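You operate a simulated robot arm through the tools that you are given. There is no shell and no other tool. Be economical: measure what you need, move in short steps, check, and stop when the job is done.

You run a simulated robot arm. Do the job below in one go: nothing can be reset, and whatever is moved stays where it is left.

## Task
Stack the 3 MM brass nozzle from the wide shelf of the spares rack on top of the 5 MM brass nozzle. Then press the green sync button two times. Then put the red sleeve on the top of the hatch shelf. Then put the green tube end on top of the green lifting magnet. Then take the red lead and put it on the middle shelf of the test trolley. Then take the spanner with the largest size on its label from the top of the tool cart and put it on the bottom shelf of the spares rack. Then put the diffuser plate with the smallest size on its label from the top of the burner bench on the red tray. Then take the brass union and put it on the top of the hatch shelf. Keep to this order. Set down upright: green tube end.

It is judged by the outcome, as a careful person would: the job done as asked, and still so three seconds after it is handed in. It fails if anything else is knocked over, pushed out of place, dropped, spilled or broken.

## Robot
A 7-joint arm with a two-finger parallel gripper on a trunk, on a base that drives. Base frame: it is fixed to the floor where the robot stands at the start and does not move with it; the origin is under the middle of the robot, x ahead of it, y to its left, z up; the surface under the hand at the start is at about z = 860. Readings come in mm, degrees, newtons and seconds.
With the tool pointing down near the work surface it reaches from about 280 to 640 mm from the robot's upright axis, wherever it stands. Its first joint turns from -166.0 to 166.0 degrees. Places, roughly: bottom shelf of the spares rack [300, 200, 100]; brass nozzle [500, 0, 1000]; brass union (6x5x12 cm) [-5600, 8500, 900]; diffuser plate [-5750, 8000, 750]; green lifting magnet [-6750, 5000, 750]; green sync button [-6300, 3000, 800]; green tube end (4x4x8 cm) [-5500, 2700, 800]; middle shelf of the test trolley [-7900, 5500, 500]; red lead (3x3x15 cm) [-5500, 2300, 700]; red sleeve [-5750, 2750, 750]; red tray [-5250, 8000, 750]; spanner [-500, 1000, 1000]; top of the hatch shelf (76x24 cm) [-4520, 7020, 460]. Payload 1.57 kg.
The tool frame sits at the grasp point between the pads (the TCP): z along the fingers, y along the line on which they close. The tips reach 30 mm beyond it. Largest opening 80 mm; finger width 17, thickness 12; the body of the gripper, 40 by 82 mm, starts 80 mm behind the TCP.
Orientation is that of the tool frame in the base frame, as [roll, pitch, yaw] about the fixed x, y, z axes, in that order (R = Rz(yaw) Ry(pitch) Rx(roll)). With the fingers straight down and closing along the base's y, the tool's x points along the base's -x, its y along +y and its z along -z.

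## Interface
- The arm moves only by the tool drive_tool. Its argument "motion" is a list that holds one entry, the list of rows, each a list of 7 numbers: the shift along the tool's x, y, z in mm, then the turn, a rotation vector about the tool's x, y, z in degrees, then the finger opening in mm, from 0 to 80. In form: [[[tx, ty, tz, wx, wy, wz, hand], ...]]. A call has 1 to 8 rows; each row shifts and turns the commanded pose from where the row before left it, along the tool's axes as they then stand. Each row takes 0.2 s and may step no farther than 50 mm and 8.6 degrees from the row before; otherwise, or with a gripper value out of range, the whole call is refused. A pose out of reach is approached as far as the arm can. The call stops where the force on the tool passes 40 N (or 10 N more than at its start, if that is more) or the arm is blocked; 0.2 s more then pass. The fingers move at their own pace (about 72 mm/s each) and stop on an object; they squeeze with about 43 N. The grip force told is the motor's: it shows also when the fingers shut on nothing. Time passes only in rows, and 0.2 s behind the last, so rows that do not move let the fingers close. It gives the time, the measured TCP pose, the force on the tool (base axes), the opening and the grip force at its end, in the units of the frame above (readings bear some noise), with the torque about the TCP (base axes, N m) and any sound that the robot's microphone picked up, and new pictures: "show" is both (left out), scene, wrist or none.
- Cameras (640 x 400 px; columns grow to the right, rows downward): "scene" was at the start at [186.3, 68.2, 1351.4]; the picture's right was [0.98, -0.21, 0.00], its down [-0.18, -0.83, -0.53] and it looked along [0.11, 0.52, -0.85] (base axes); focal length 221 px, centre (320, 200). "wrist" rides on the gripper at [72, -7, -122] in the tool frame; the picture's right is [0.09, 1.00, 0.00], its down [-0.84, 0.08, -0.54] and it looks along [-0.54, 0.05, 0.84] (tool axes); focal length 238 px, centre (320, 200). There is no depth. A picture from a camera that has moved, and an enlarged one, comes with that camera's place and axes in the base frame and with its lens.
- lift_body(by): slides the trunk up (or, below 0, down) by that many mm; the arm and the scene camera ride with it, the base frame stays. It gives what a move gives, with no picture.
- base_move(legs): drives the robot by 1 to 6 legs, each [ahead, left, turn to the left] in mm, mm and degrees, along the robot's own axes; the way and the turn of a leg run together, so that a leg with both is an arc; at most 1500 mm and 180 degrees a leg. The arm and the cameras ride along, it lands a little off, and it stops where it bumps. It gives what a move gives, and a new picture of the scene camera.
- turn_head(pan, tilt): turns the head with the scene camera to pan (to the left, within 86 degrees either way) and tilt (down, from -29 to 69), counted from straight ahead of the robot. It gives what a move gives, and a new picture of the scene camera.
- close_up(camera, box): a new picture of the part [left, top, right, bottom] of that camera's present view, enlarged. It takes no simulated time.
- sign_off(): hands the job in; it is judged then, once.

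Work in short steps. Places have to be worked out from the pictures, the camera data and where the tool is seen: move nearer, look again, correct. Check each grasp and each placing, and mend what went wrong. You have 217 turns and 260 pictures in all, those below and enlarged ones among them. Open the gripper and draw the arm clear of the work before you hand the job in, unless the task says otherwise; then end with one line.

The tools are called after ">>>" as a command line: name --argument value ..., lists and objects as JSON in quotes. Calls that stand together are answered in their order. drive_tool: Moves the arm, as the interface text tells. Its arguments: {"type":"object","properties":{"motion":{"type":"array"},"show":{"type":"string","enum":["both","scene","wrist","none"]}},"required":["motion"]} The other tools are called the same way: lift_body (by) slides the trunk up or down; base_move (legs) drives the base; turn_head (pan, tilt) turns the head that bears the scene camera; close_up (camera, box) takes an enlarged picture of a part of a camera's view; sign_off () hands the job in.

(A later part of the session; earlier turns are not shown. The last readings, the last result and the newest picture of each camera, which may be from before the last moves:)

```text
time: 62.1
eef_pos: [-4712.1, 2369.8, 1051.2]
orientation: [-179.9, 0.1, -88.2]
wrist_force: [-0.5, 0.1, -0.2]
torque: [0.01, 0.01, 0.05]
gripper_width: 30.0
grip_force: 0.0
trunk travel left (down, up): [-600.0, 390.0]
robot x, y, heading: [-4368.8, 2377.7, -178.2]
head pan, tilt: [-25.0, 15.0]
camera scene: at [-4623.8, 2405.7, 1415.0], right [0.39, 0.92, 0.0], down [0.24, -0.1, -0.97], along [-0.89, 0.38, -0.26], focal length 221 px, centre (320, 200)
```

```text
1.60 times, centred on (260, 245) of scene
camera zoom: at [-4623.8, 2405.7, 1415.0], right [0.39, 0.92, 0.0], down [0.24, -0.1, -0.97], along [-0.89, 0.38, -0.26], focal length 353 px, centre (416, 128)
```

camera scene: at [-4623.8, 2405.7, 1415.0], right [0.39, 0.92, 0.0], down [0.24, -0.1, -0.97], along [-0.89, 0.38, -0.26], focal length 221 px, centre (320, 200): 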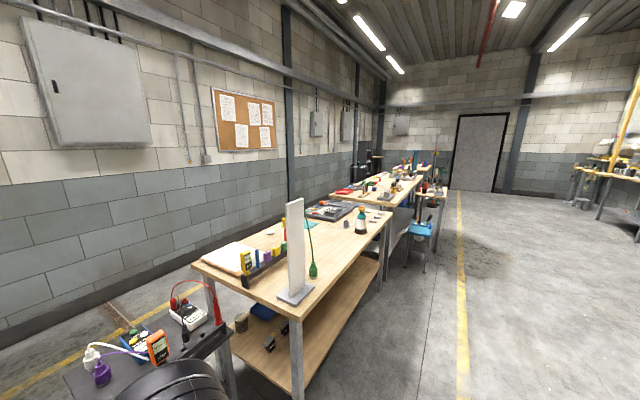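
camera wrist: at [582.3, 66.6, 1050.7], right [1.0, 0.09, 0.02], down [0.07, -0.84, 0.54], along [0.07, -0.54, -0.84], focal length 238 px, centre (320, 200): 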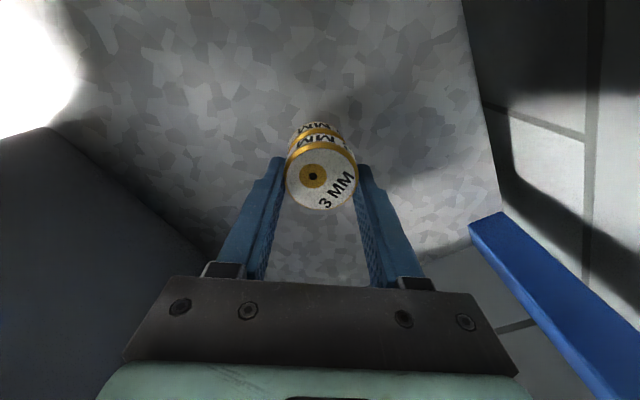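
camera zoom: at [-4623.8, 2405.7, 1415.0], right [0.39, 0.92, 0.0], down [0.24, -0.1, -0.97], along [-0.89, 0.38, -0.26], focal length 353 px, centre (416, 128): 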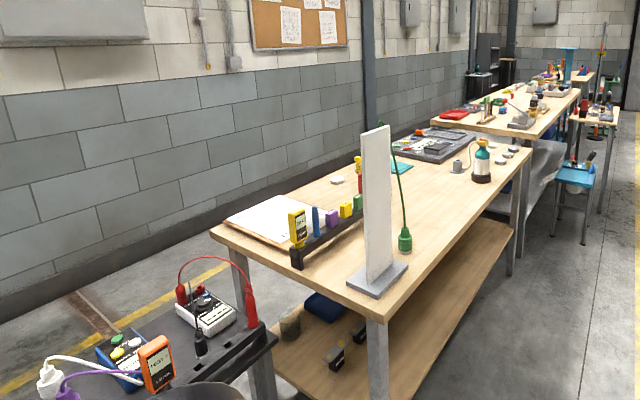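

The bench edge runs from about (−5309, 2615) to (−6168, 3809). I go in front of it, facing it squarely, and look down on it.

>>> base_move --legs '[[505, -838, 34], [0, -700, 0]]'

>>> turn_head --pan 0 --tilt 30

```text
time: 70.6
eef_pos: [-5804.9, 3346.6, 1049.8]
orientation: [179.9, 0.1, -53.1]
wrist_force: [-0.4, 0.8, 0.2]
torque: [-0.01, -0.01, 0.03]
gripper_width: 30.1
grip_force: 0.0
trunk travel left (down, up): [-600.0, 390.0]
robot x, y, heading: [-5527.7, 3549.8, -143.1]
head pan, tilt: [-25.0, 15.0]
camera scene: at [-5752.3, 3428.0, 1415.0], right [-0.21, 0.98, 0.0], down [0.25, 0.05, -0.97], along [-0.94, -0.2, -0.26], focal length 221 px, centre (320, 200)
```

scene: 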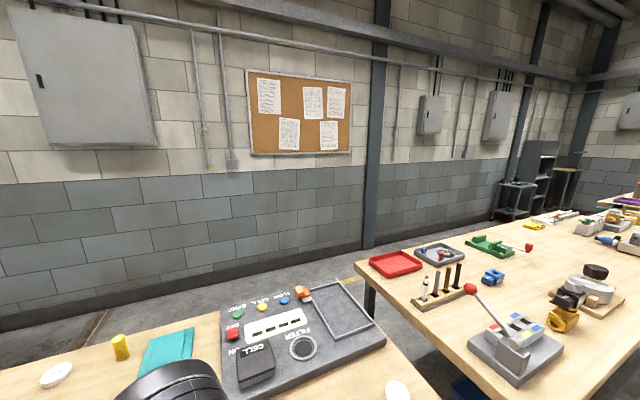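

```text
time: 71.5
eef_pos: [-5804.7, 3347.4, 1049.9]
orientation: [180.0, 0.2, -53.2]
wrist_force: [-0.5, -0.3, -1.2]
torque: [0.0, -0.02, 0.02]
gripper_width: 30.0
grip_force: 0.0
trunk travel left (down, up): [-600.0, 390.0]
robot x, y, heading: [-5528.4, 3546.9, -142.9]
head pan, tilt: [0.0, 30.0]
camera scene: at [-5733.1, 3392.9, 1390.9], right [-0.6, 0.8, 0.0], down [0.4, 0.3, -0.87], along [-0.69, -0.52, -0.5], focal length 221 px, centre (320, 200)
```

scene: 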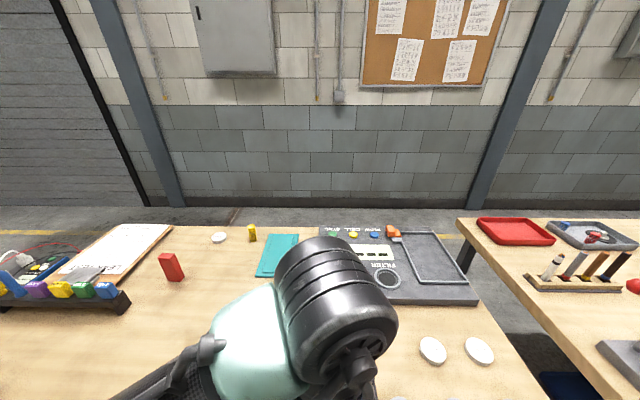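

The control panel has green/yellow/blue/red buttons. I zoom to read the labels.

>>> close_up --camera "scene" --box '[300, 215, 480, 315]'

>>> close_up --camera "scene" --box '[0, 215, 240, 345]'

```text
3.56 times, centred on (390, 265) of scene
camera zoom: at [-5733.1, 3392.9, 1390.9], right [-0.6, 0.8, 0.0], down [0.4, 0.3, -0.87], along [-0.69, -0.52, -0.5], focal length 785 px, centre (71, -31)
```

zoom: 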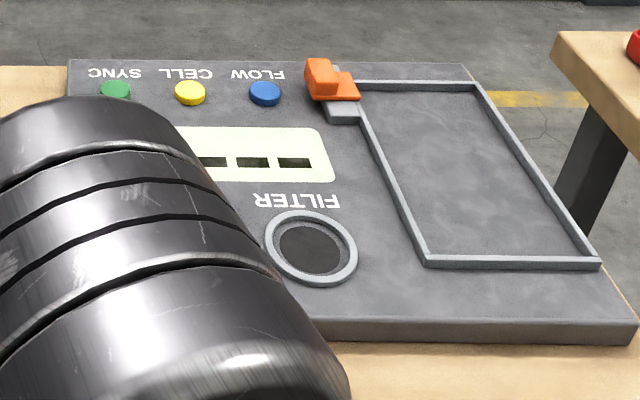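

```text
2.67 times, centred on (120, 280) of scene
camera zoom: at [-5733.1, 3392.9, 1390.9], right [-0.6, 0.8, 0.0], down [0.4, 0.3, -0.87], along [-0.69, -0.52, -0.5], focal length 589 px, centre (853, -13)
```

zoom: 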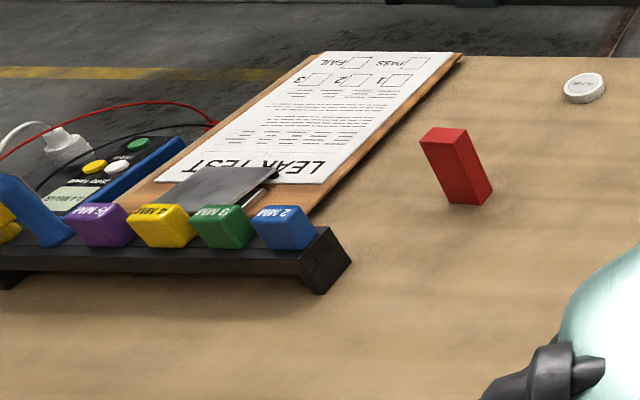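

The green SYNC button sits on the wall-facing half of the bench panel (≈(−6337, 3003)); the aisle between bench and wall is about 1.3 m wide, so I will approach from there. First I drive round the near end past the small cart.

>>> base_move --legs '[[-250, 0, 0], [0, 1450, 0]]'

>>> turn_head --pan 10 --tilt 30

```text
time: 80.2
eef_pos: [-4754.7, 2325.0, 1048.8]
orientation: [179.9, 0.0, -54.6]
wrist_force: [-0.5, 0.3, -0.1]
torque: [-0.03, -0.01, 0.0]
gripper_width: 29.9
grip_force: 0.0
trunk travel left (down, up): [-600.0, 390.0]
robot x, y, heading: [-4468.4, 2521.4, -144.1]
head pan, tilt: [0.0, 30.0]
camera scene: at [-4680.1, 2368.8, 1390.9], right [-0.58, 0.81, 0.0], down [0.41, 0.29, -0.87], along [-0.7, -0.5, -0.5], focal length 221 px, centre (320, 200)
```

scene: 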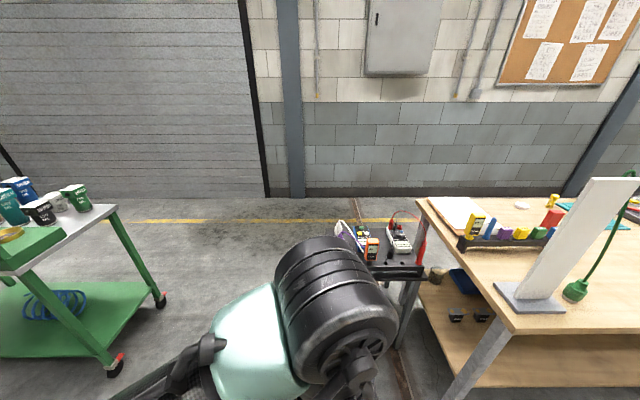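

```text
time: 80.9
eef_pos: [-4754.0, 2325.2, 1049.6]
orientation: [-180.0, 0.1, -54.6]
wrist_force: [-0.3, 0.2, -0.5]
torque: [-0.01, 0.02, 0.03]
gripper_width: 30.1
grip_force: 0.1
trunk travel left (down, up): [-600.0, 390.0]
robot x, y, heading: [-4474.6, 2518.1, -144.1]
head pan, tilt: [10.0, 30.0]
camera scene: at [-4670.0, 2357.0, 1390.9], right [-0.71, 0.7, 0.0], down [0.35, 0.36, -0.87], along [-0.61, -0.62, -0.5], focal length 221 px, centre (320, 200)
```

scene: 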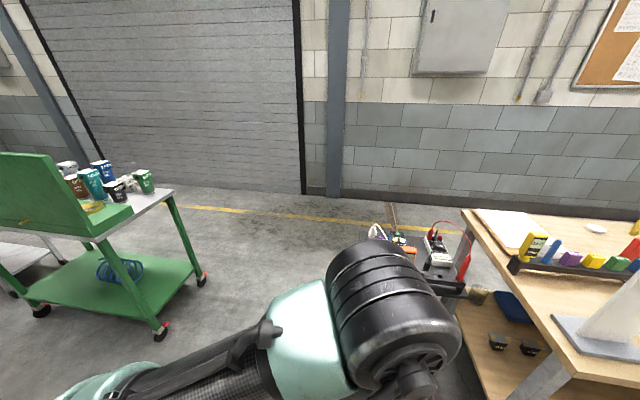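

Clear routes seen: I go between cart and green trolley into the wall aisle, turn to face the bench, and slide along.

>>> base_move --legs '[[901, 604, 0], [641, -758, 0], [0, 0, 90], [0, 0, 90]]'

>>> turn_head --pan 0 --tilt 30

```text
time: 89.4
eef_pos: [-5742.7, 1482.3, 1050.3]
orientation: [-179.8, 0.0, -56.5]
wrist_force: [0.2, 0.6, 0.5]
torque: [-0.01, 0.01, 0.03]
gripper_width: 29.8
grip_force: 0.0
trunk travel left (down, up): [-600.0, 390.0]
robot x, y, heading: [-5452.5, 1664.9, -146.2]
head pan, tilt: [10.0, 30.0]
stopped in leg 2: the robot was blocked; the commanded pose is now the measured one
camera scene: at [-5658.9, 1511.8, 1390.6], right [-0.69, 0.72, 0.0], down [0.36, 0.35, -0.87], along [-0.63, -0.6, -0.5], focal length 221 px, centre (320, 200)
```

scene: 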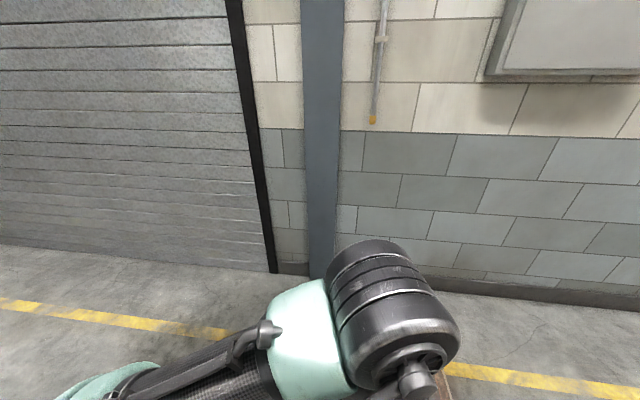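

```text
time: 90.1
eef_pos: [-5742.6, 1482.8, 1050.0]
orientation: [-180.0, 0.1, -56.4]
wrist_force: [-0.2, 0.3, 0.2]
torque: [-0.01, -0.02, 0.01]
gripper_width: 30.1
grip_force: 0.0
trunk travel left (down, up): [-600.0, 390.0]
robot x, y, heading: [-5449.6, 1665.8, -146.3]
head pan, tilt: [0.0, 30.0]
camera scene: at [-5666.9, 1523.6, 1390.8], right [-0.56, 0.83, 0.0], down [0.42, 0.28, -0.87], along [-0.72, -0.48, -0.5], focal length 221 px, centre (320, 200)
```

scene: 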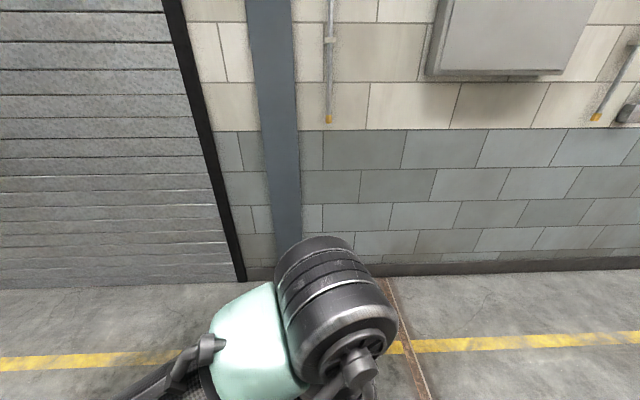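

Something blocked me, likely the small cart on my right. I look to the right side.

>>> turn_head --pan -86 --tilt 45

```text
time: 91.7
eef_pos: [-5741.3, 1481.2, 1050.7]
orientation: [179.9, 0.0, -56.4]
wrist_force: [-0.5, 1.4, 0.1]
torque: [0.0, -0.04, -0.01]
gripper_width: 29.7
grip_force: 0.0
trunk travel left (down, up): [-600.0, 390.0]
robot x, y, heading: [-5452.1, 1667.5, -146.2]
head pan, tilt: [-85.9, 45.0]
camera scene: at [-5641.4, 1638.0, 1368.2], right [0.79, 0.61, 0.0], down [0.43, -0.56, -0.71], along [-0.43, 0.56, -0.71], focal length 221 px, centre (320, 200)
```

scene: 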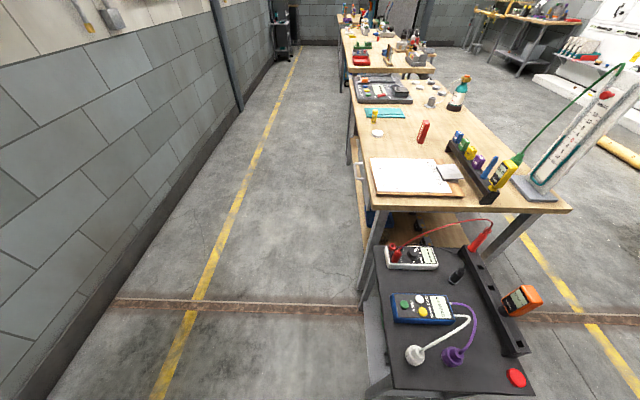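

I touched the cart's end; everything on it still stands. I move away from it, advance into the aisle, then turn round.

>>> base_move --legs '[[0, 120, 0], [560, 40, 0], [0, 0, 90], [0, 0, 92]]'

>>> turn_head --pan 30 --tilt 30

```text
time: 103.5
eef_pos: [-5556.1, 1412.1, 1049.0]
orientation: [179.9, 0.1, 125.7]
wrist_force: [0.6, 1.5, 0.5]
torque: [-0.01, -0.03, 0.01]
gripper_width: 30.2
grip_force: 0.1
trunk travel left (down, up): [-600.0, 390.0]
robot x, y, heading: [-5837.6, 1217.2, 35.7]
head pan, tilt: [-85.9, 45.0]
camera scene: at [-5646.3, 1254.3, 1368.2], right [-0.77, -0.64, 0.0], down [-0.45, 0.54, -0.71], along [0.45, -0.54, -0.71], focal length 221 px, centre (320, 200)
```

scene: 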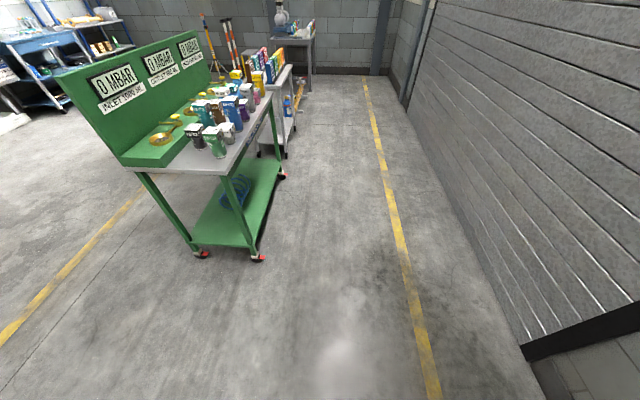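

```text
time: 105.5
eef_pos: [-5556.6, 1412.4, 1048.8]
orientation: [-180.0, 0.1, 125.7]
wrist_force: [-0.4, -0.1, -0.1]
torque: [-0.01, -0.01, 0.05]
gripper_width: 30.0
grip_force: 0.0
trunk travel left (down, up): [-600.0, 390.0]
robot x, y, heading: [-5841.3, 1217.3, 35.5]
head pan, tilt: [30.0, 30.0]
camera scene: at [-5661.3, 1399.2, 1390.8], right [0.91, -0.41, 0.0], down [-0.21, -0.46, -0.87], along [0.36, 0.79, -0.5], focal length 221 px, centre (320, 200)
```

scene: 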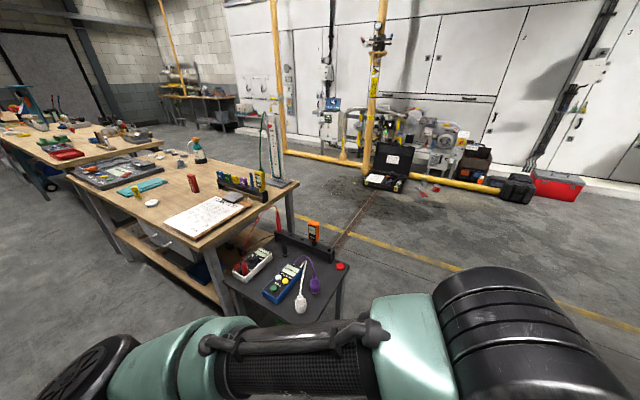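

In the aisle, heading 35.5°. I slide left along the bench to the panel.

>>> base_move --legs '[[0, 1450, 0], [0, 290, 0]]'

>>> turn_head --pan 0 --tilt 50

```text
time: 114.5
eef_pos: [-6564.9, 2862.5, 1049.7]
orientation: [180.0, 0.0, 123.8]
wrist_force: [-0.4, 0.4, -0.2]
torque: [-0.02, -0.01, -0.04]
gripper_width: 30.1
grip_force: 0.1
trunk travel left (down, up): [-600.0, 390.0]
robot x, y, heading: [-6854.3, 2674.2, 34.0]
head pan, tilt: [30.0, 30.0]
camera scene: at [-6671.6, 2851.5, 1390.8], right [0.9, -0.44, 0.0], down [-0.22, -0.45, -0.87], along [0.38, 0.78, -0.5], focal length 221 px, centre (320, 200)
```

scene: 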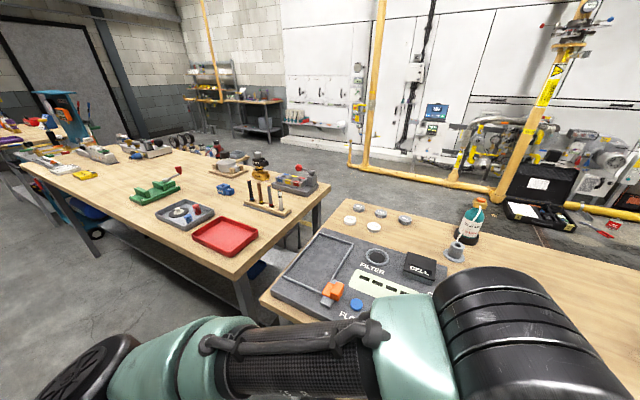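

```text
time: 115.4
eef_pos: [-6565.4, 2860.4, 1049.9]
orientation: [-179.9, 0.1, 123.9]
wrist_force: [-0.4, 0.0, 0.6]
torque: [-0.04, -0.05, -0.04]
gripper_width: 30.0
grip_force: 0.1
trunk travel left (down, up): [-600.0, 390.0]
robot x, y, heading: [-6854.8, 2674.3, 33.7]
head pan, tilt: [0.0, 50.0]
camera scene: at [-6647.1, 2812.8, 1361.4], right [0.56, -0.83, 0.0], down [-0.64, -0.43, -0.64], along [0.53, 0.36, -0.77], focal length 221 px, centre (320, 200)
```

scene: 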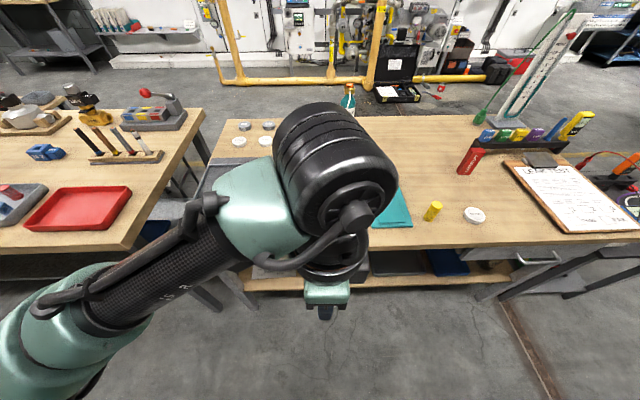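

I move 130 mm closer and bring the tool over the estimated button place, gripper shut, at z≈950.

>>> base_move --legs '[[130, 0, 0]]'

>>> drive_tool --motion '[[[0, 47, 20, 0, 0, 0, 0], [0, 47, 20, 0, 0, 0, 0], [0, 46, 20, 0, 0, 0, 0], [0, 0, 40, 0, 0, 0, 0]]]'

```text
time: 116.7
eef_pos: [-6457.5, 2933.3, 1049.9]
orientation: [180.0, 0.1, 123.7]
wrist_force: [0.4, 0.2, -0.8]
torque: [0.01, 0.03, 0.01]
gripper_width: 29.7
grip_force: 0.1
trunk travel left (down, up): [-600.0, 390.0]
robot x, y, heading: [-6748.1, 2746.0, 33.8]
head pan, tilt: [0.0, 50.0]
camera scene: at [-6539.0, 2884.6, 1361.1], right [0.56, -0.83, 0.0], down [-0.64, -0.43, -0.64], along [0.53, 0.36, -0.77], focal length 221 px, centre (320, 200)
```

scene: 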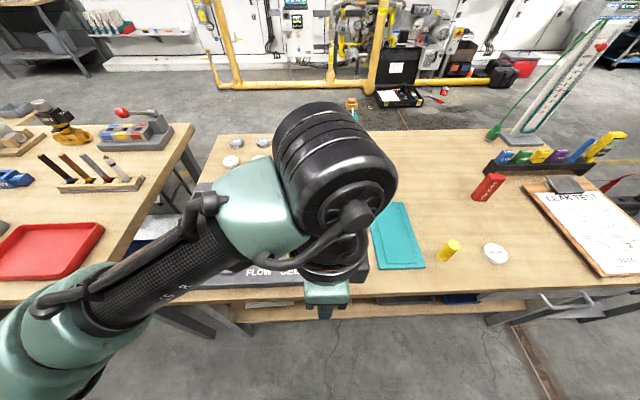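

```text
refused: row 1 steps farther than a row can; nothing moved
```

>>> drive_tool --motion '[[[0, 40, 20, 0, 0, 0, 0], [0, 40, 20, 0, 0, 0, 0], [0, 40, 20, 0, 0, 0, 0], [0, 20, 40, 0, 0, 0, 0], [0, 0, 0, 0, 0, 0, 0]]]'

```text
time: 117.9
eef_pos: [-6341.4, 3009.8, 952.2]
orientation: [-179.9, 0.1, 123.7]
wrist_force: [-0.8, 0.1, 0.4]
torque: [0.03, -0.02, 0.07]
gripper_width: 0.0
grip_force: 21.3
trunk travel left (down, up): [-600.0, 390.0]
robot x, y, heading: [-6744.4, 2744.0, 33.7]
head pan, tilt: [0.0, 50.0]
camera scene: at [-6540.0, 2884.1, 1361.4], right [0.56, -0.83, 0.0], down [-0.64, -0.43, -0.64], along [0.53, 0.36, -0.77], focal length 221 px, centre (320, 200)
camera wrist: at [-6386.9, 3064.8, 1074.8], right [0.78, 0.63, 0.0], down [0.53, -0.65, 0.54], along [0.34, -0.42, -0.84], focal length 238 px, centre (320, 200)
```

scene: 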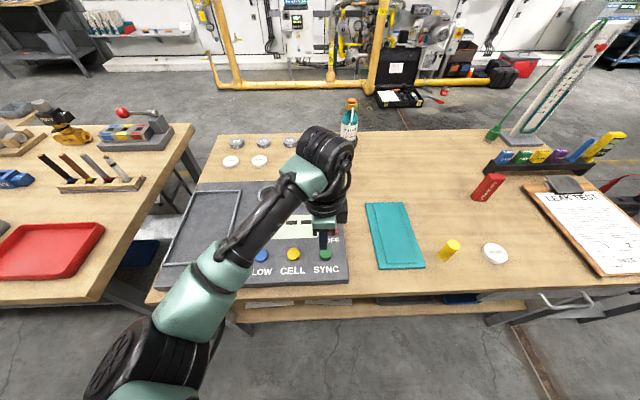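
wrist: 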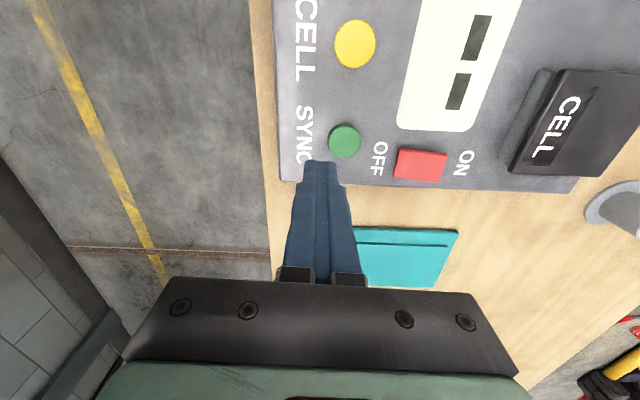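

Green SYNC button is seen right by the fingertip; triangulated near (−6320, 3019), top z≈800–845. I shift and go down to re-measure.

>>> drive_tool --motion '[[[-4, 22, 20, 0, 0, 0, 0], [0, 0, 25, 0, 0, 0, 0], [0, 0, 0, 0, 0, 0, 0]]]'

>>> close_up --camera "scene" --box '[280, 200, 380, 280]'

```text
time: 118.7
eef_pos: [-6323.7, 3019.5, 905.9]
orientation: [-180.0, 0.1, 123.7]
wrist_force: [0.1, -0.3, -0.1]
torque: [0.02, -0.02, 0.0]
gripper_width: 0.1
grip_force: 21.2
trunk travel left (down, up): [-600.0, 390.0]
robot x, y, heading: [-6744.8, 2746.6, 34.1]
head pan, tilt: [0.0, 50.0]
camera scene: at [-6539.7, 2884.1, 1361.3], right [0.56, -0.83, 0.0], down [-0.64, -0.43, -0.64], along [0.53, 0.36, -0.77], focal length 221 px, centre (320, 200)
camera wrist: at [-6368.3, 3074.8, 1028.5], right [0.78, 0.63, 0.0], down [0.53, -0.65, 0.54], along [0.34, -0.42, -0.84], focal length 238 px, centre (320, 200)
```

scene: 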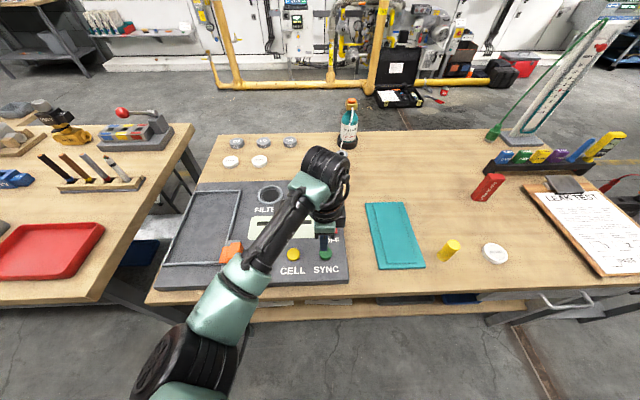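
wrist: 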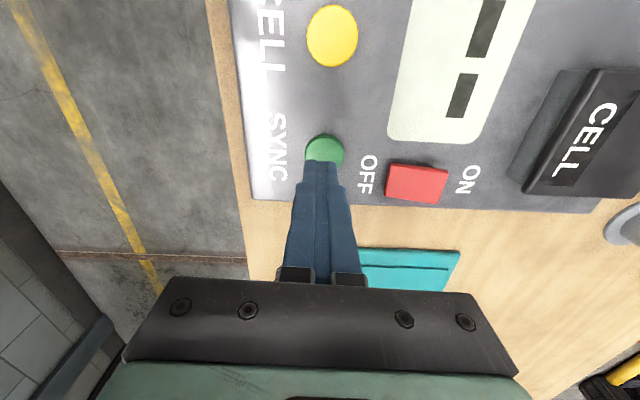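

```text
5.00 times, centred on (330, 240) of scene
camera zoom: at [-6539.7, 2884.1, 1361.3], right [0.56, -0.83, 0.0], down [-0.64, -0.43, -0.64], along [0.53, 0.36, -0.77], focal length 1104 px, centre (270, 0)
```

zoom: 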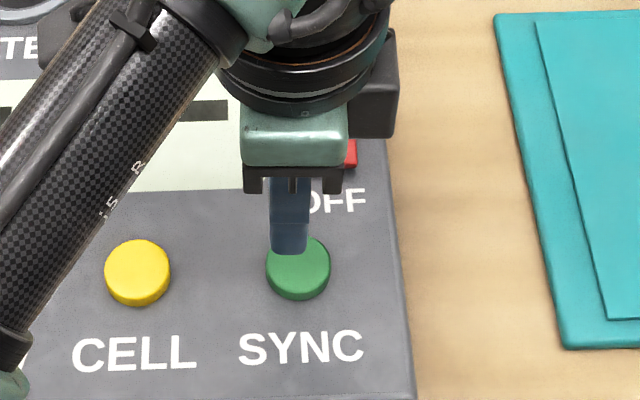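

Button top is at about (−6317, 3017, 835). I align and press down in small rows.

>>> drive_tool --motion '[[[-5, 4, 15, 0, 0, 0, 0], [0, 0, 15, 0, 0, 0, 0], [0, 0, 5, 0, 0, 0, 0], [0, 0, 2, 0, 0, 0, 0], [0, 0, 2, 0, 0, 0, 0], [0, 0, 2, 0, 0, 0, 0]]]' --show "wrist"

```text
time: 120.1
eef_pos: [-6314.5, 3014.7, 863.7]
orientation: [179.7, 0.1, 123.7]
wrist_force: [2.0, 0.3, 8.7]
torque: [0.01, -0.06, 0.06]
gripper_width: 0.2
grip_force: 21.4
trunk travel left (down, up): [-600.0, 390.0]
robot x, y, heading: [-6745.3, 2747.0, 33.9]
head pan, tilt: [0.0, 50.0]
heard: click
camera wrist: at [-6360.7, 3071.3, 987.1], right [0.78, 0.63, 0.0], down [0.53, -0.65, 0.54], along [0.34, -0.42, -0.84], focal length 238 px, centre (320, 200)
```

wrist: 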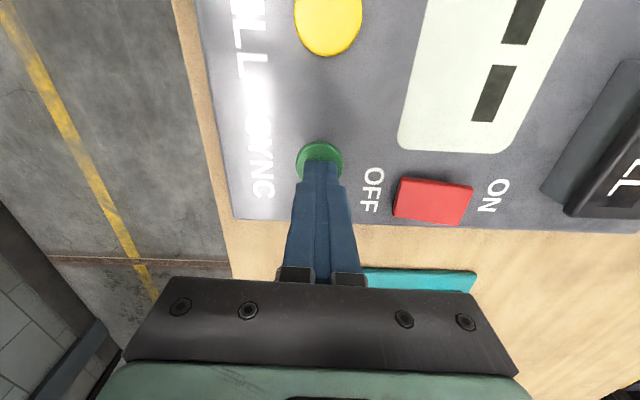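

A click: pressed once. I rise 15 mm, then press the same way again.

>>> drive_tool --motion '[[[0, 0, -8, 0, 0, 0, 0], [0, 0, -8, 0, 0, 0, 0], [0, 0, 0, 0, 0, 0, 0], [0, 0, 0, 0, 0, 0, 0]]]' --show "none"

>>> drive_tool --motion '[[[0, 0, 6, 0, 0, 0, 0], [0, 0, 4, 0, 0, 0, 0], [0, 0, 2, 0, 0, 0, 0], [0, 0, 2, 0, 0, 0, 0], [0, 0, 2, 0, 0, 0, 0], [0, 0, 0, 0, 0, 0, 0]]]' --show "none"

>>> drive_tool --motion '[[[0, 0, -20, 0, 0, 0, 0], [0, 0, -40, 0, 0, 0, 0], [0, 0, -40, 0, 0, 0, 0], [0, 0, -40, 0, 0, 0, 0]]]' --show "wrist"

```text
time: 121.1
eef_pos: [-6315.6, 3016.5, 880.5]
orientation: [-179.9, 0.1, 123.8]
wrist_force: [0.8, -0.1, 0.0]
torque: [-0.02, 0.05, 0.03]
gripper_width: 0.2
grip_force: 21.7
trunk travel left (down, up): [-600.0, 390.0]
robot x, y, heading: [-6747.2, 2746.4, 33.9]
head pan, tilt: [0.0, 50.0]
```

```text
time: 122.5
eef_pos: [-6315.4, 3016.8, 864.7]
orientation: [179.9, 0.0, 123.6]
wrist_force: [0.5, -3.7, 6.8]
torque: [-0.09, 0.0, 0.02]
gripper_width: 0.1
grip_force: 21.3
trunk travel left (down, up): [-600.0, 390.0]
robot x, y, heading: [-6747.8, 2749.4, 33.5]
head pan, tilt: [0.0, 50.0]
heard: click
```

```text
time: 123.5
eef_pos: [-6314.8, 3017.3, 1007.0]
orientation: [180.0, 0.1, 123.7]
wrist_force: [0.2, -1.0, 0.4]
torque: [0.0, 0.02, 0.02]
gripper_width: 0.0
grip_force: 21.6
trunk travel left (down, up): [-600.0, 390.0]
robot x, y, heading: [-6746.1, 2746.1, 33.9]
head pan, tilt: [0.0, 50.0]
camera wrist: at [-6360.4, 3072.3, 1129.5], right [0.78, 0.63, 0.0], down [0.53, -0.65, 0.54], along [0.34, -0.42, -0.84], focal length 238 px, centre (320, 200)
```

wrist: 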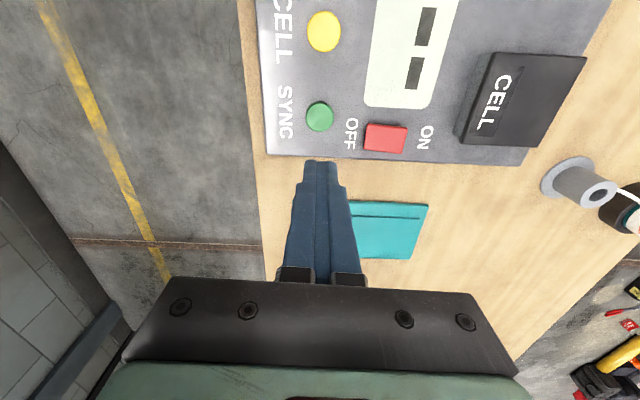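

Two clicks heard, SYNC pressed twice. Next the red sleeve: I zoom on it, lift the arm back a bit, and slide right.

>>> close_up --camera "scene" --box '[430, 120, 640, 250]'

>>> drive_tool --motion '[[[0, -40, -20, 0, 0, 0, 0], [0, -40, -20, 0, 0, 0, 0], [0, -40, 0, 0, 0, 0, 40], [0, -30, 0, 0, 0, 0, 40]]]' --show "none"

>>> base_move --legs '[[0, -557, 0]]'

```text
3.05 times, centred on (535, 185) of scene
camera zoom: at [-6540.0, 2884.0, 1361.3], right [0.56, -0.83, 0.0], down [-0.64, -0.43, -0.64], along [0.53, 0.36, -0.77], focal length 673 px, centre (-335, 246)
```

zoom: 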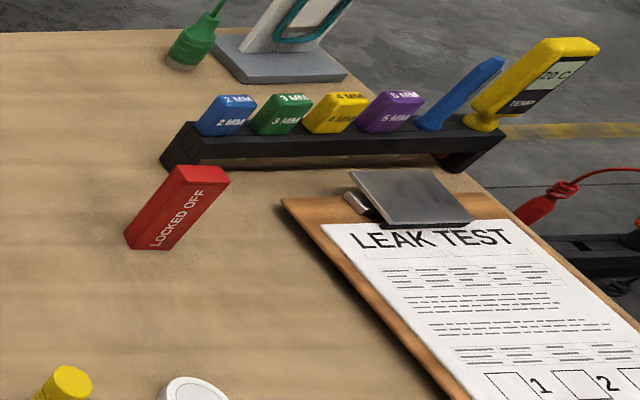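

```text
time: 124.5
eef_pos: [-6443.0, 2932.4, 1045.9]
orientation: [180.0, 0.1, 123.7]
wrist_force: [-0.2, -0.9, -0.3]
torque: [0.03, 0.02, 0.0]
gripper_width: 40.0
grip_force: 0.1
trunk travel left (down, up): [-600.0, 390.0]
robot x, y, heading: [-6749.1, 2749.8, 33.7]
head pan, tilt: [0.0, 50.0]
```

```text
time: 127.6
eef_pos: [-6141.5, 2492.6, 1044.6]
orientation: [-179.9, 0.0, 124.6]
wrist_force: [0.4, -0.2, -0.4]
torque: [0.01, 0.04, 0.02]
gripper_width: 39.8
grip_force: 0.1
trunk travel left (down, up): [-600.0, 390.0]
robot x, y, heading: [-6445.3, 2306.4, 34.8]
head pan, tilt: [0.0, 50.0]
camera scene: at [-6239.0, 2442.6, 1361.3], right [0.57, -0.82, 0.0], down [-0.63, -0.44, -0.64], along [0.53, 0.37, -0.77], focal length 221 px, centre (320, 200)
```

scene: 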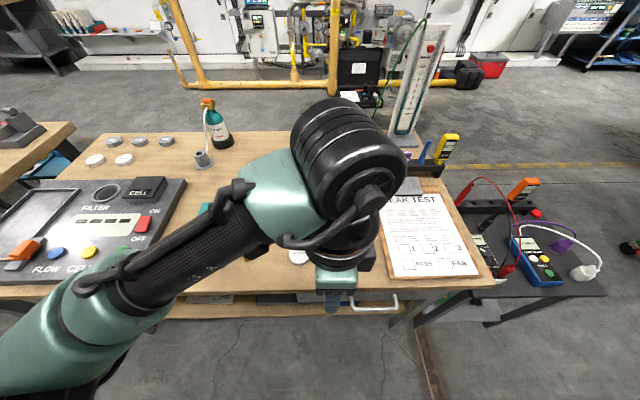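

The sleeve stands upright near (−5838, 2708), hidden behind the arm now. I move 110 mm nearer and extend the tool high over it to look with the wrist camera.

>>> base_move --legs '[[110, 0, 0]]'

>>> drive_tool --motion '[[[0, 45, 0, 0, 0, 0, 60], [0, 45, 0, 0, 0, 0, 60], [0, 45, 0, 0, 0, 0, 60], [0, 45, 10, 0, 0, 0, 60], [0, 40, 10, 0, 0, 0, 60]]]'

```text
time: 128.8
eef_pos: [-6050.8, 2556.7, 1044.7]
orientation: [180.0, 0.1, 124.8]
wrist_force: [-1.0, -0.1, 1.6]
torque: [-0.01, 0.04, -0.04]
gripper_width: 40.0
grip_force: 0.1
trunk travel left (down, up): [-600.0, 390.0]
robot x, y, heading: [-6356.0, 2363.4, 35.0]
head pan, tilt: [0.0, 50.0]
camera scene: at [-6148.9, 2506.4, 1361.1], right [0.57, -0.82, 0.0], down [-0.63, -0.44, -0.64], along [0.53, 0.37, -0.77], focal length 221 px, centre (320, 200)
```

scene: 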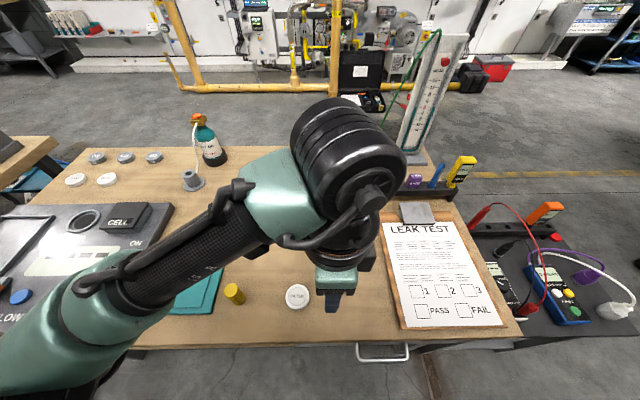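

```text
time: 130.0
eef_pos: [-5869.1, 2681.2, 1027.6]
orientation: [-180.0, 0.1, 124.7]
wrist_force: [0.8, 1.5, -0.1]
torque: [-0.01, 0.04, 0.01]
gripper_width: 60.0
grip_force: 0.1
trunk travel left (down, up): [-600.0, 390.0]
robot x, y, heading: [-6358.3, 2363.9, 34.7]
head pan, tilt: [0.0, 50.0]
camera scene: at [-6148.9, 2505.9, 1361.2], right [0.57, -0.82, 0.0], down [-0.63, -0.44, -0.64], along [0.53, 0.37, -0.77], focal length 221 px, centre (320, 200)
camera wrist: at [-5915.4, 2736.0, 1150.6], right [0.77, 0.64, 0.0], down [0.54, -0.64, 0.54], along [0.35, -0.42, -0.84], focal length 238 px, centre (320, 200)
```

scene: 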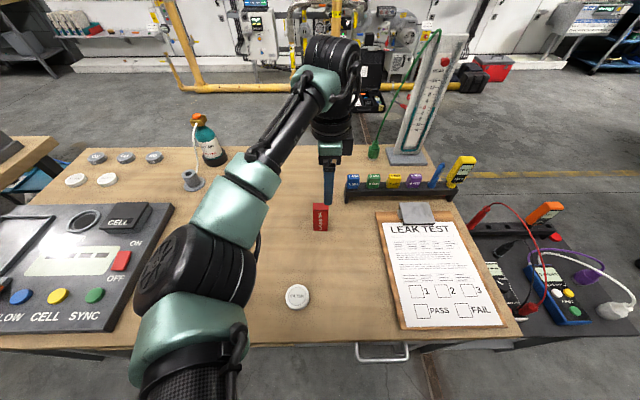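
wrist: 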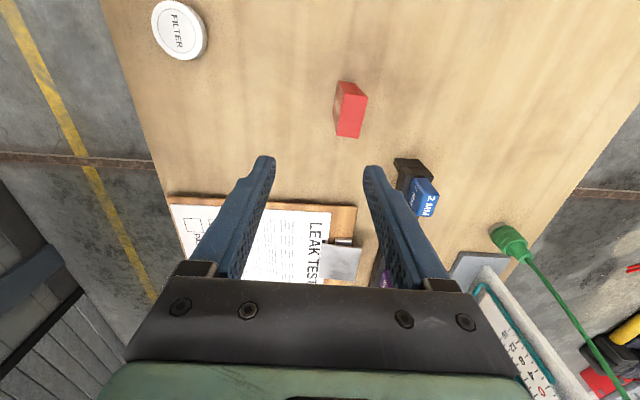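

>>> close_up --camera "wrist" --box '[300, 60, 400, 160]'

>>> close_up --camera "scene" --box '[290, 180, 350, 240]'

```text
4.00 times, centred on (350, 110) of wrist
camera zoom: at [-5915.4, 2736.0, 1150.6], right [0.77, 0.64, 0.0], down [0.54, -0.64, 0.54], along [0.35, -0.42, -0.84], focal length 953 px, centre (200, 560)
```

zoom: 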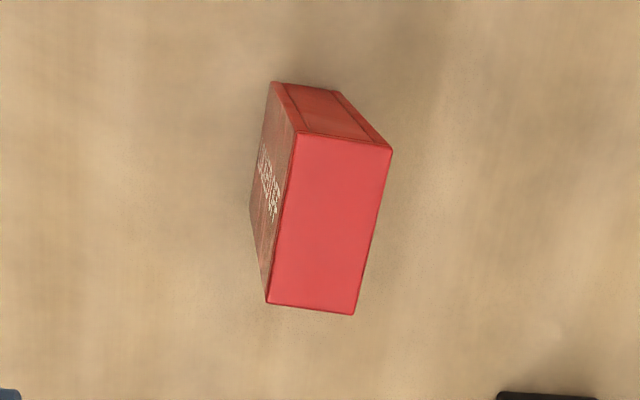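

```text
6.67 times, centred on (320, 210) of scene
camera zoom: at [-6148.9, 2505.9, 1361.2], right [0.57, -0.82, 0.0], down [-0.63, -0.44, -0.64], along [0.53, 0.37, -0.77], focal length 1473 px, centre (320, 133)
```

zoom: 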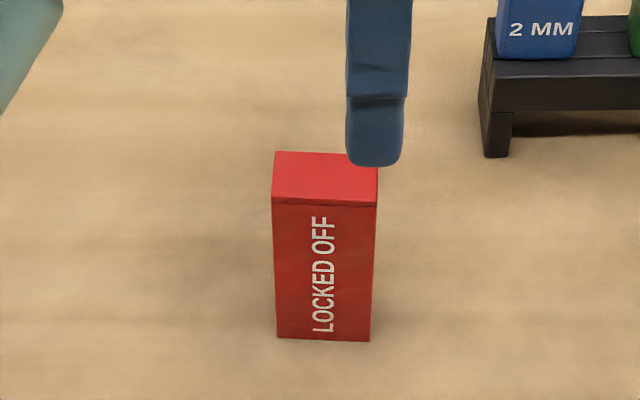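

Triangulated: sleeve top centre (−5853, 2710, 906), ~24 mm thick along my closing line. I move above it and check just before the tips pass its top.

>>> drive_tool --motion '[[[15, 30, 0, 0, 0, 0, 64], [0, 0, 40, 0, 0, 0, 64], [0, 0, 40, 0, 0, 0, 64], [0, 0, 0, 0, 0, 0, 64]]]'

```text
time: 131.0
eef_pos: [-5852.1, 2714.3, 944.4]
orientation: [180.0, 0.1, 124.9]
wrist_force: [0.0, 0.5, 0.6]
torque: [-0.02, -0.02, 0.0]
gripper_width: 64.0
grip_force: 0.0
trunk travel left (down, up): [-600.0, 390.0]
robot x, y, heading: [-6354.5, 2366.0, 34.7]
head pan, tilt: [0.0, 50.0]
camera scene: at [-6149.8, 2505.9, 1361.4], right [0.57, -0.82, 0.0], down [-0.63, -0.44, -0.64], along [0.53, 0.37, -0.77], focal length 221 px, centre (320, 200)
camera wrist: at [-5899.1, 2767.6, 1067.4], right [0.77, 0.64, 0.0], down [0.54, -0.64, 0.54], along [0.35, -0.42, -0.84], focal length 238 px, centre (320, 200)
```

scene: 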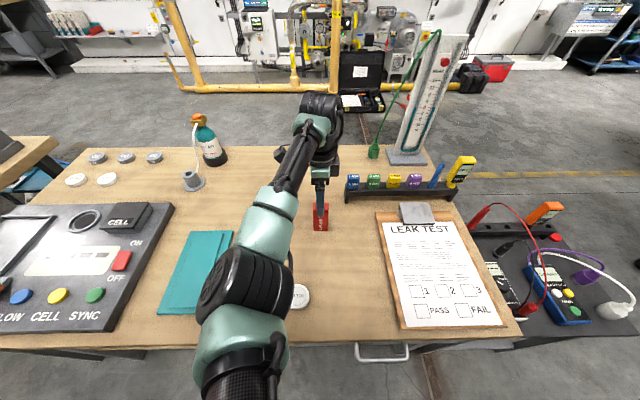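
wrist: 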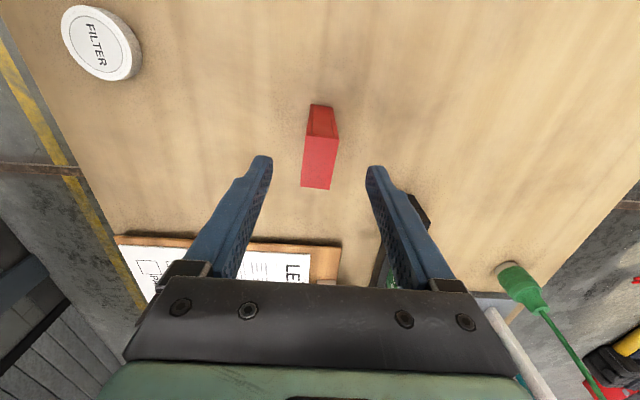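

Aligned. I go down 70 mm and close.

>>> drive_tool --motion '[[[0, 0, 35, 0, 0, 0, 64], [0, 0, 33, 0, 0, 0, 64], [0, 0, 0, 0, 0, 0, 40], [0, 0, 0, 0, 0, 0, 15], [0, 0, 0, 0, 0, 0, 15], [0, 0, 0, 0, 0, 0, 15]]]' --show "wrist"

```text
time: 132.4
eef_pos: [-5851.3, 2711.6, 877.6]
orientation: [179.9, 0.1, 124.9]
wrist_force: [-0.3, -0.2, -0.1]
torque: [-0.02, 0.02, -0.01]
gripper_width: 23.3
grip_force: 35.4
trunk travel left (down, up): [-600.0, 390.0]
robot x, y, heading: [-6353.9, 2361.1, 34.9]
head pan, tilt: [0.0, 50.0]
camera wrist: at [-5897.6, 2765.6, 1000.2], right [0.77, 0.64, 0.0], down [0.54, -0.64, 0.54], along [0.35, -0.42, -0.84], focal length 238 px, centre (320, 200)
```

wrist: 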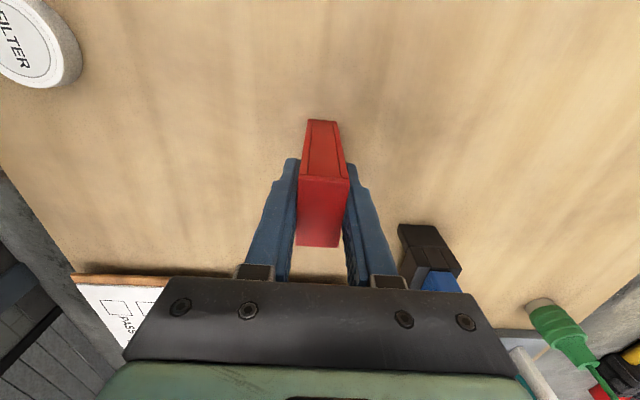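

Gripped (23 mm). I lift and retract, then drive back round the cart end.

>>> drive_tool --motion '[[[0, 0, -45, 0, 0, 0, 15], [0, 0, -45, 0, 0, 0, 15], [0, 0, -45, 0, 0, 0, 15], [0, -40, -25, 0, 0, 0, 15], [0, -45, 0, 0, 0, 0, 15], [0, -45, 0, 0, 0, 0, 15], [0, -45, 0, 0, 0, 0, 15], [0, -45, 0, 0, 0, 0, 15]]]' --show "wrist"

>>> base_move --legs '[[-250, 0, 0], [0, -1430, 0]]'

```text
time: 134.2
eef_pos: [-6035.2, 2582.0, 1040.0]
orientation: [179.9, 0.1, 124.8]
wrist_force: [-0.4, 0.1, 0.0]
torque: [0.02, -0.01, 0.02]
gripper_width: 23.6
grip_force: 35.9
trunk travel left (down, up): [-600.0, 390.0]
robot x, y, heading: [-6355.9, 2360.0, 34.7]
head pan, tilt: [0.0, 50.0]
camera wrist: at [-6082.5, 2636.4, 1162.7], right [0.76, 0.64, 0.0], down [0.54, -0.64, 0.54], along [0.35, -0.42, -0.84], focal length 238 px, centre (320, 200)
```

wrist: 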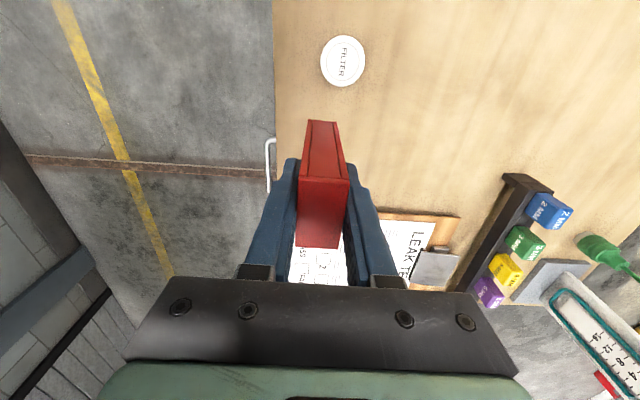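

```text
time: 142.7
eef_pos: [-5412.7, 1308.5, 1039.5]
orientation: [180.0, 0.1, 127.2]
wrist_force: [0.3, -0.6, -0.1]
torque: [0.02, -0.03, -0.01]
gripper_width: 23.5
grip_force: 35.9
trunk travel left (down, up): [-600.0, 390.0]
robot x, y, heading: [-5723.8, 1075.4, 37.4]
head pan, tilt: [0.0, 50.0]
camera scene: at [-5523.5, 1227.1, 1361.3], right [0.61, -0.8, 0.0], down [-0.61, -0.46, -0.64], along [0.51, 0.39, -0.77], focal length 221 px, centre (320, 200)
```

scene: 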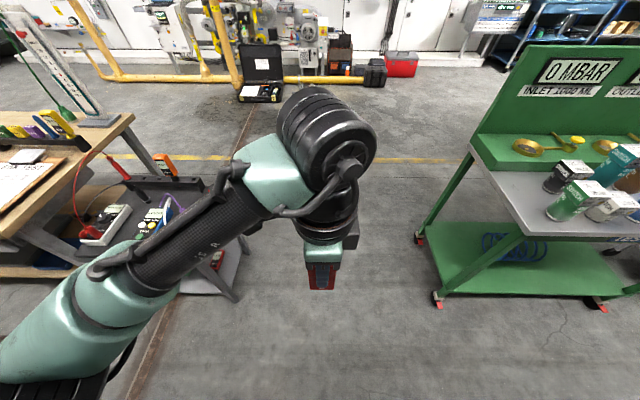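

The way between cart and green trolley is clear. I go through with a slight shift to the right, and then along the open lane.

>>> base_move --legs '[[600, -110, 0], [1200, 0, 0], [500, 700, 0]]'

>>> turn_head --pan 80 --tilt 15

```text
time: 156.0
eef_pos: [-3943.1, 3192.4, 1039.6]
orientation: [-179.9, 0.2, 127.2]
wrist_force: [-1.2, -0.6, 0.0]
torque: [-0.02, -0.02, 0.04]
gripper_width: 23.4
grip_force: 35.5
trunk travel left (down, up): [-600.0, 390.0]
robot x, y, heading: [-4253.7, 2960.6, 37.5]
head pan, tilt: [0.0, 50.0]
camera scene: at [-4055.0, 3110.8, 1361.3], right [0.61, -0.8, 0.0], down [-0.61, -0.46, -0.64], along [0.51, 0.39, -0.77], focal length 221 px, centre (320, 200)
```

scene: 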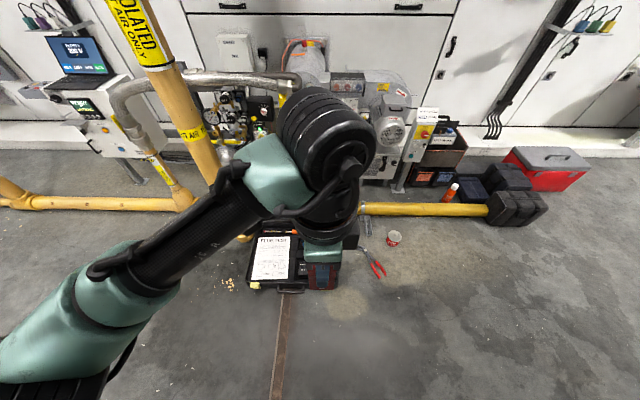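

```text
time: 157.6
eef_pos: [-3944.3, 3191.0, 1039.9]
orientation: [180.0, 0.0, 127.1]
wrist_force: [0.6, -1.2, -0.5]
torque: [0.02, -0.01, -0.01]
gripper_width: 23.5
grip_force: 36.2
trunk travel left (down, up): [-600.0, 390.0]
robot x, y, heading: [-4253.1, 2963.8, 37.1]
head pan, tilt: [80.0, 15.0]
camera scene: at [-4159.0, 3146.9, 1415.0], right [0.89, 0.46, 0.0], down [0.12, -0.23, -0.97], along [-0.44, 0.86, -0.26], focal length 221 px, centre (320, 200)
```

scene: 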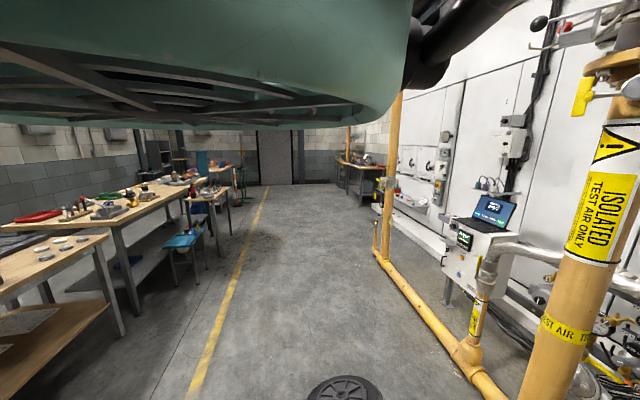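

The corridor is clear. The hatch shelf is further along on the right-hand wall; I strafe along the corridor to it.

>>> base_move --legs '[[200, 1450, 0], [200, 1450, 0], [50, 550, 0]]'

>>> turn_head --pan 0 --tilt 25

```text
time: 174.3
eef_pos: [-5601.1, 6210.8, 1039.7]
orientation: [180.0, 0.1, 126.2]
wrist_force: [0.0, 0.6, -0.6]
torque: [-0.02, 0.01, 0.01]
gripper_width: 23.4
grip_force: 35.2
trunk travel left (down, up): [-600.0, 390.0]
robot x, y, heading: [-5916.9, 5985.7, 36.3]
head pan, tilt: [80.0, 15.0]
camera scene: at [-5817.9, 6168.8, 1415.0], right [0.9, 0.44, 0.0], down [0.11, -0.23, -0.97], along [-0.43, 0.87, -0.26], focal length 221 px, centre (320, 200)
```

scene: 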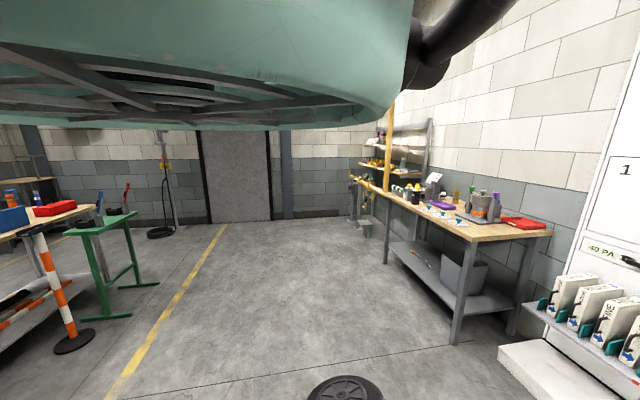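

```text
time: 175.9
eef_pos: [-5601.4, 6209.7, 1039.7]
orientation: [180.0, 0.1, 126.2]
wrist_force: [0.2, 1.2, -0.5]
torque: [-0.01, -0.02, 0.0]
gripper_width: 23.6
grip_force: 35.8
trunk travel left (down, up): [-600.0, 390.0]
robot x, y, heading: [-5913.3, 5982.8, 36.3]
head pan, tilt: [0.0, 25.0]
camera scene: at [-5702.2, 6139.3, 1398.8], right [0.59, -0.81, 0.0], down [-0.34, -0.25, -0.91], along [0.73, 0.54, -0.42], focal length 221 px, centre (320, 200)
```

scene: 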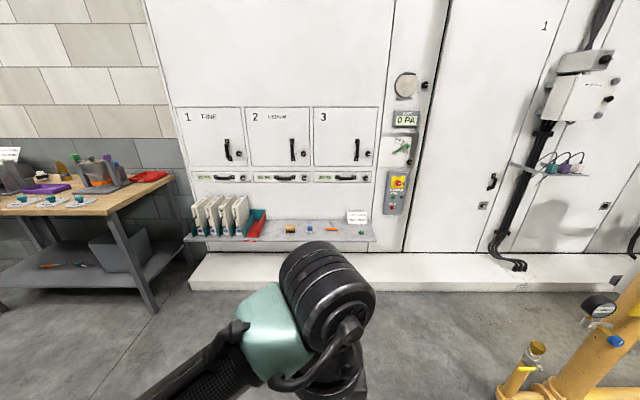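

The hatch shelf is ahead, with cassettes on its left part and some small items. I zoom in to see the free space.

>>> close_up --camera "scene" --box '[180, 180, 390, 300]'

```text
3.05 times, centred on (285, 240) of scene
camera zoom: at [-5702.2, 6139.3, 1398.8], right [0.59, -0.81, 0.0], down [-0.34, -0.25, -0.91], along [0.73, 0.54, -0.42], focal length 673 px, centre (427, 78)
```

zoom: 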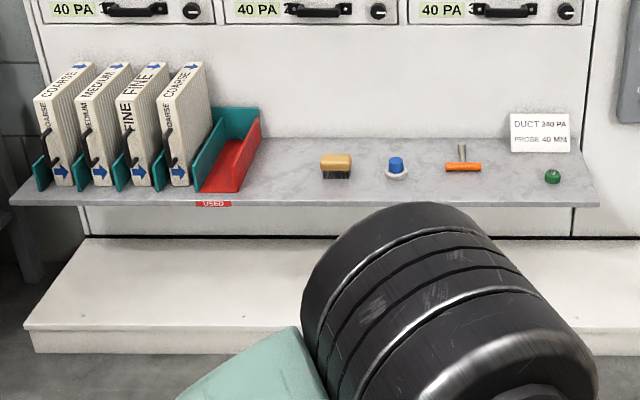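

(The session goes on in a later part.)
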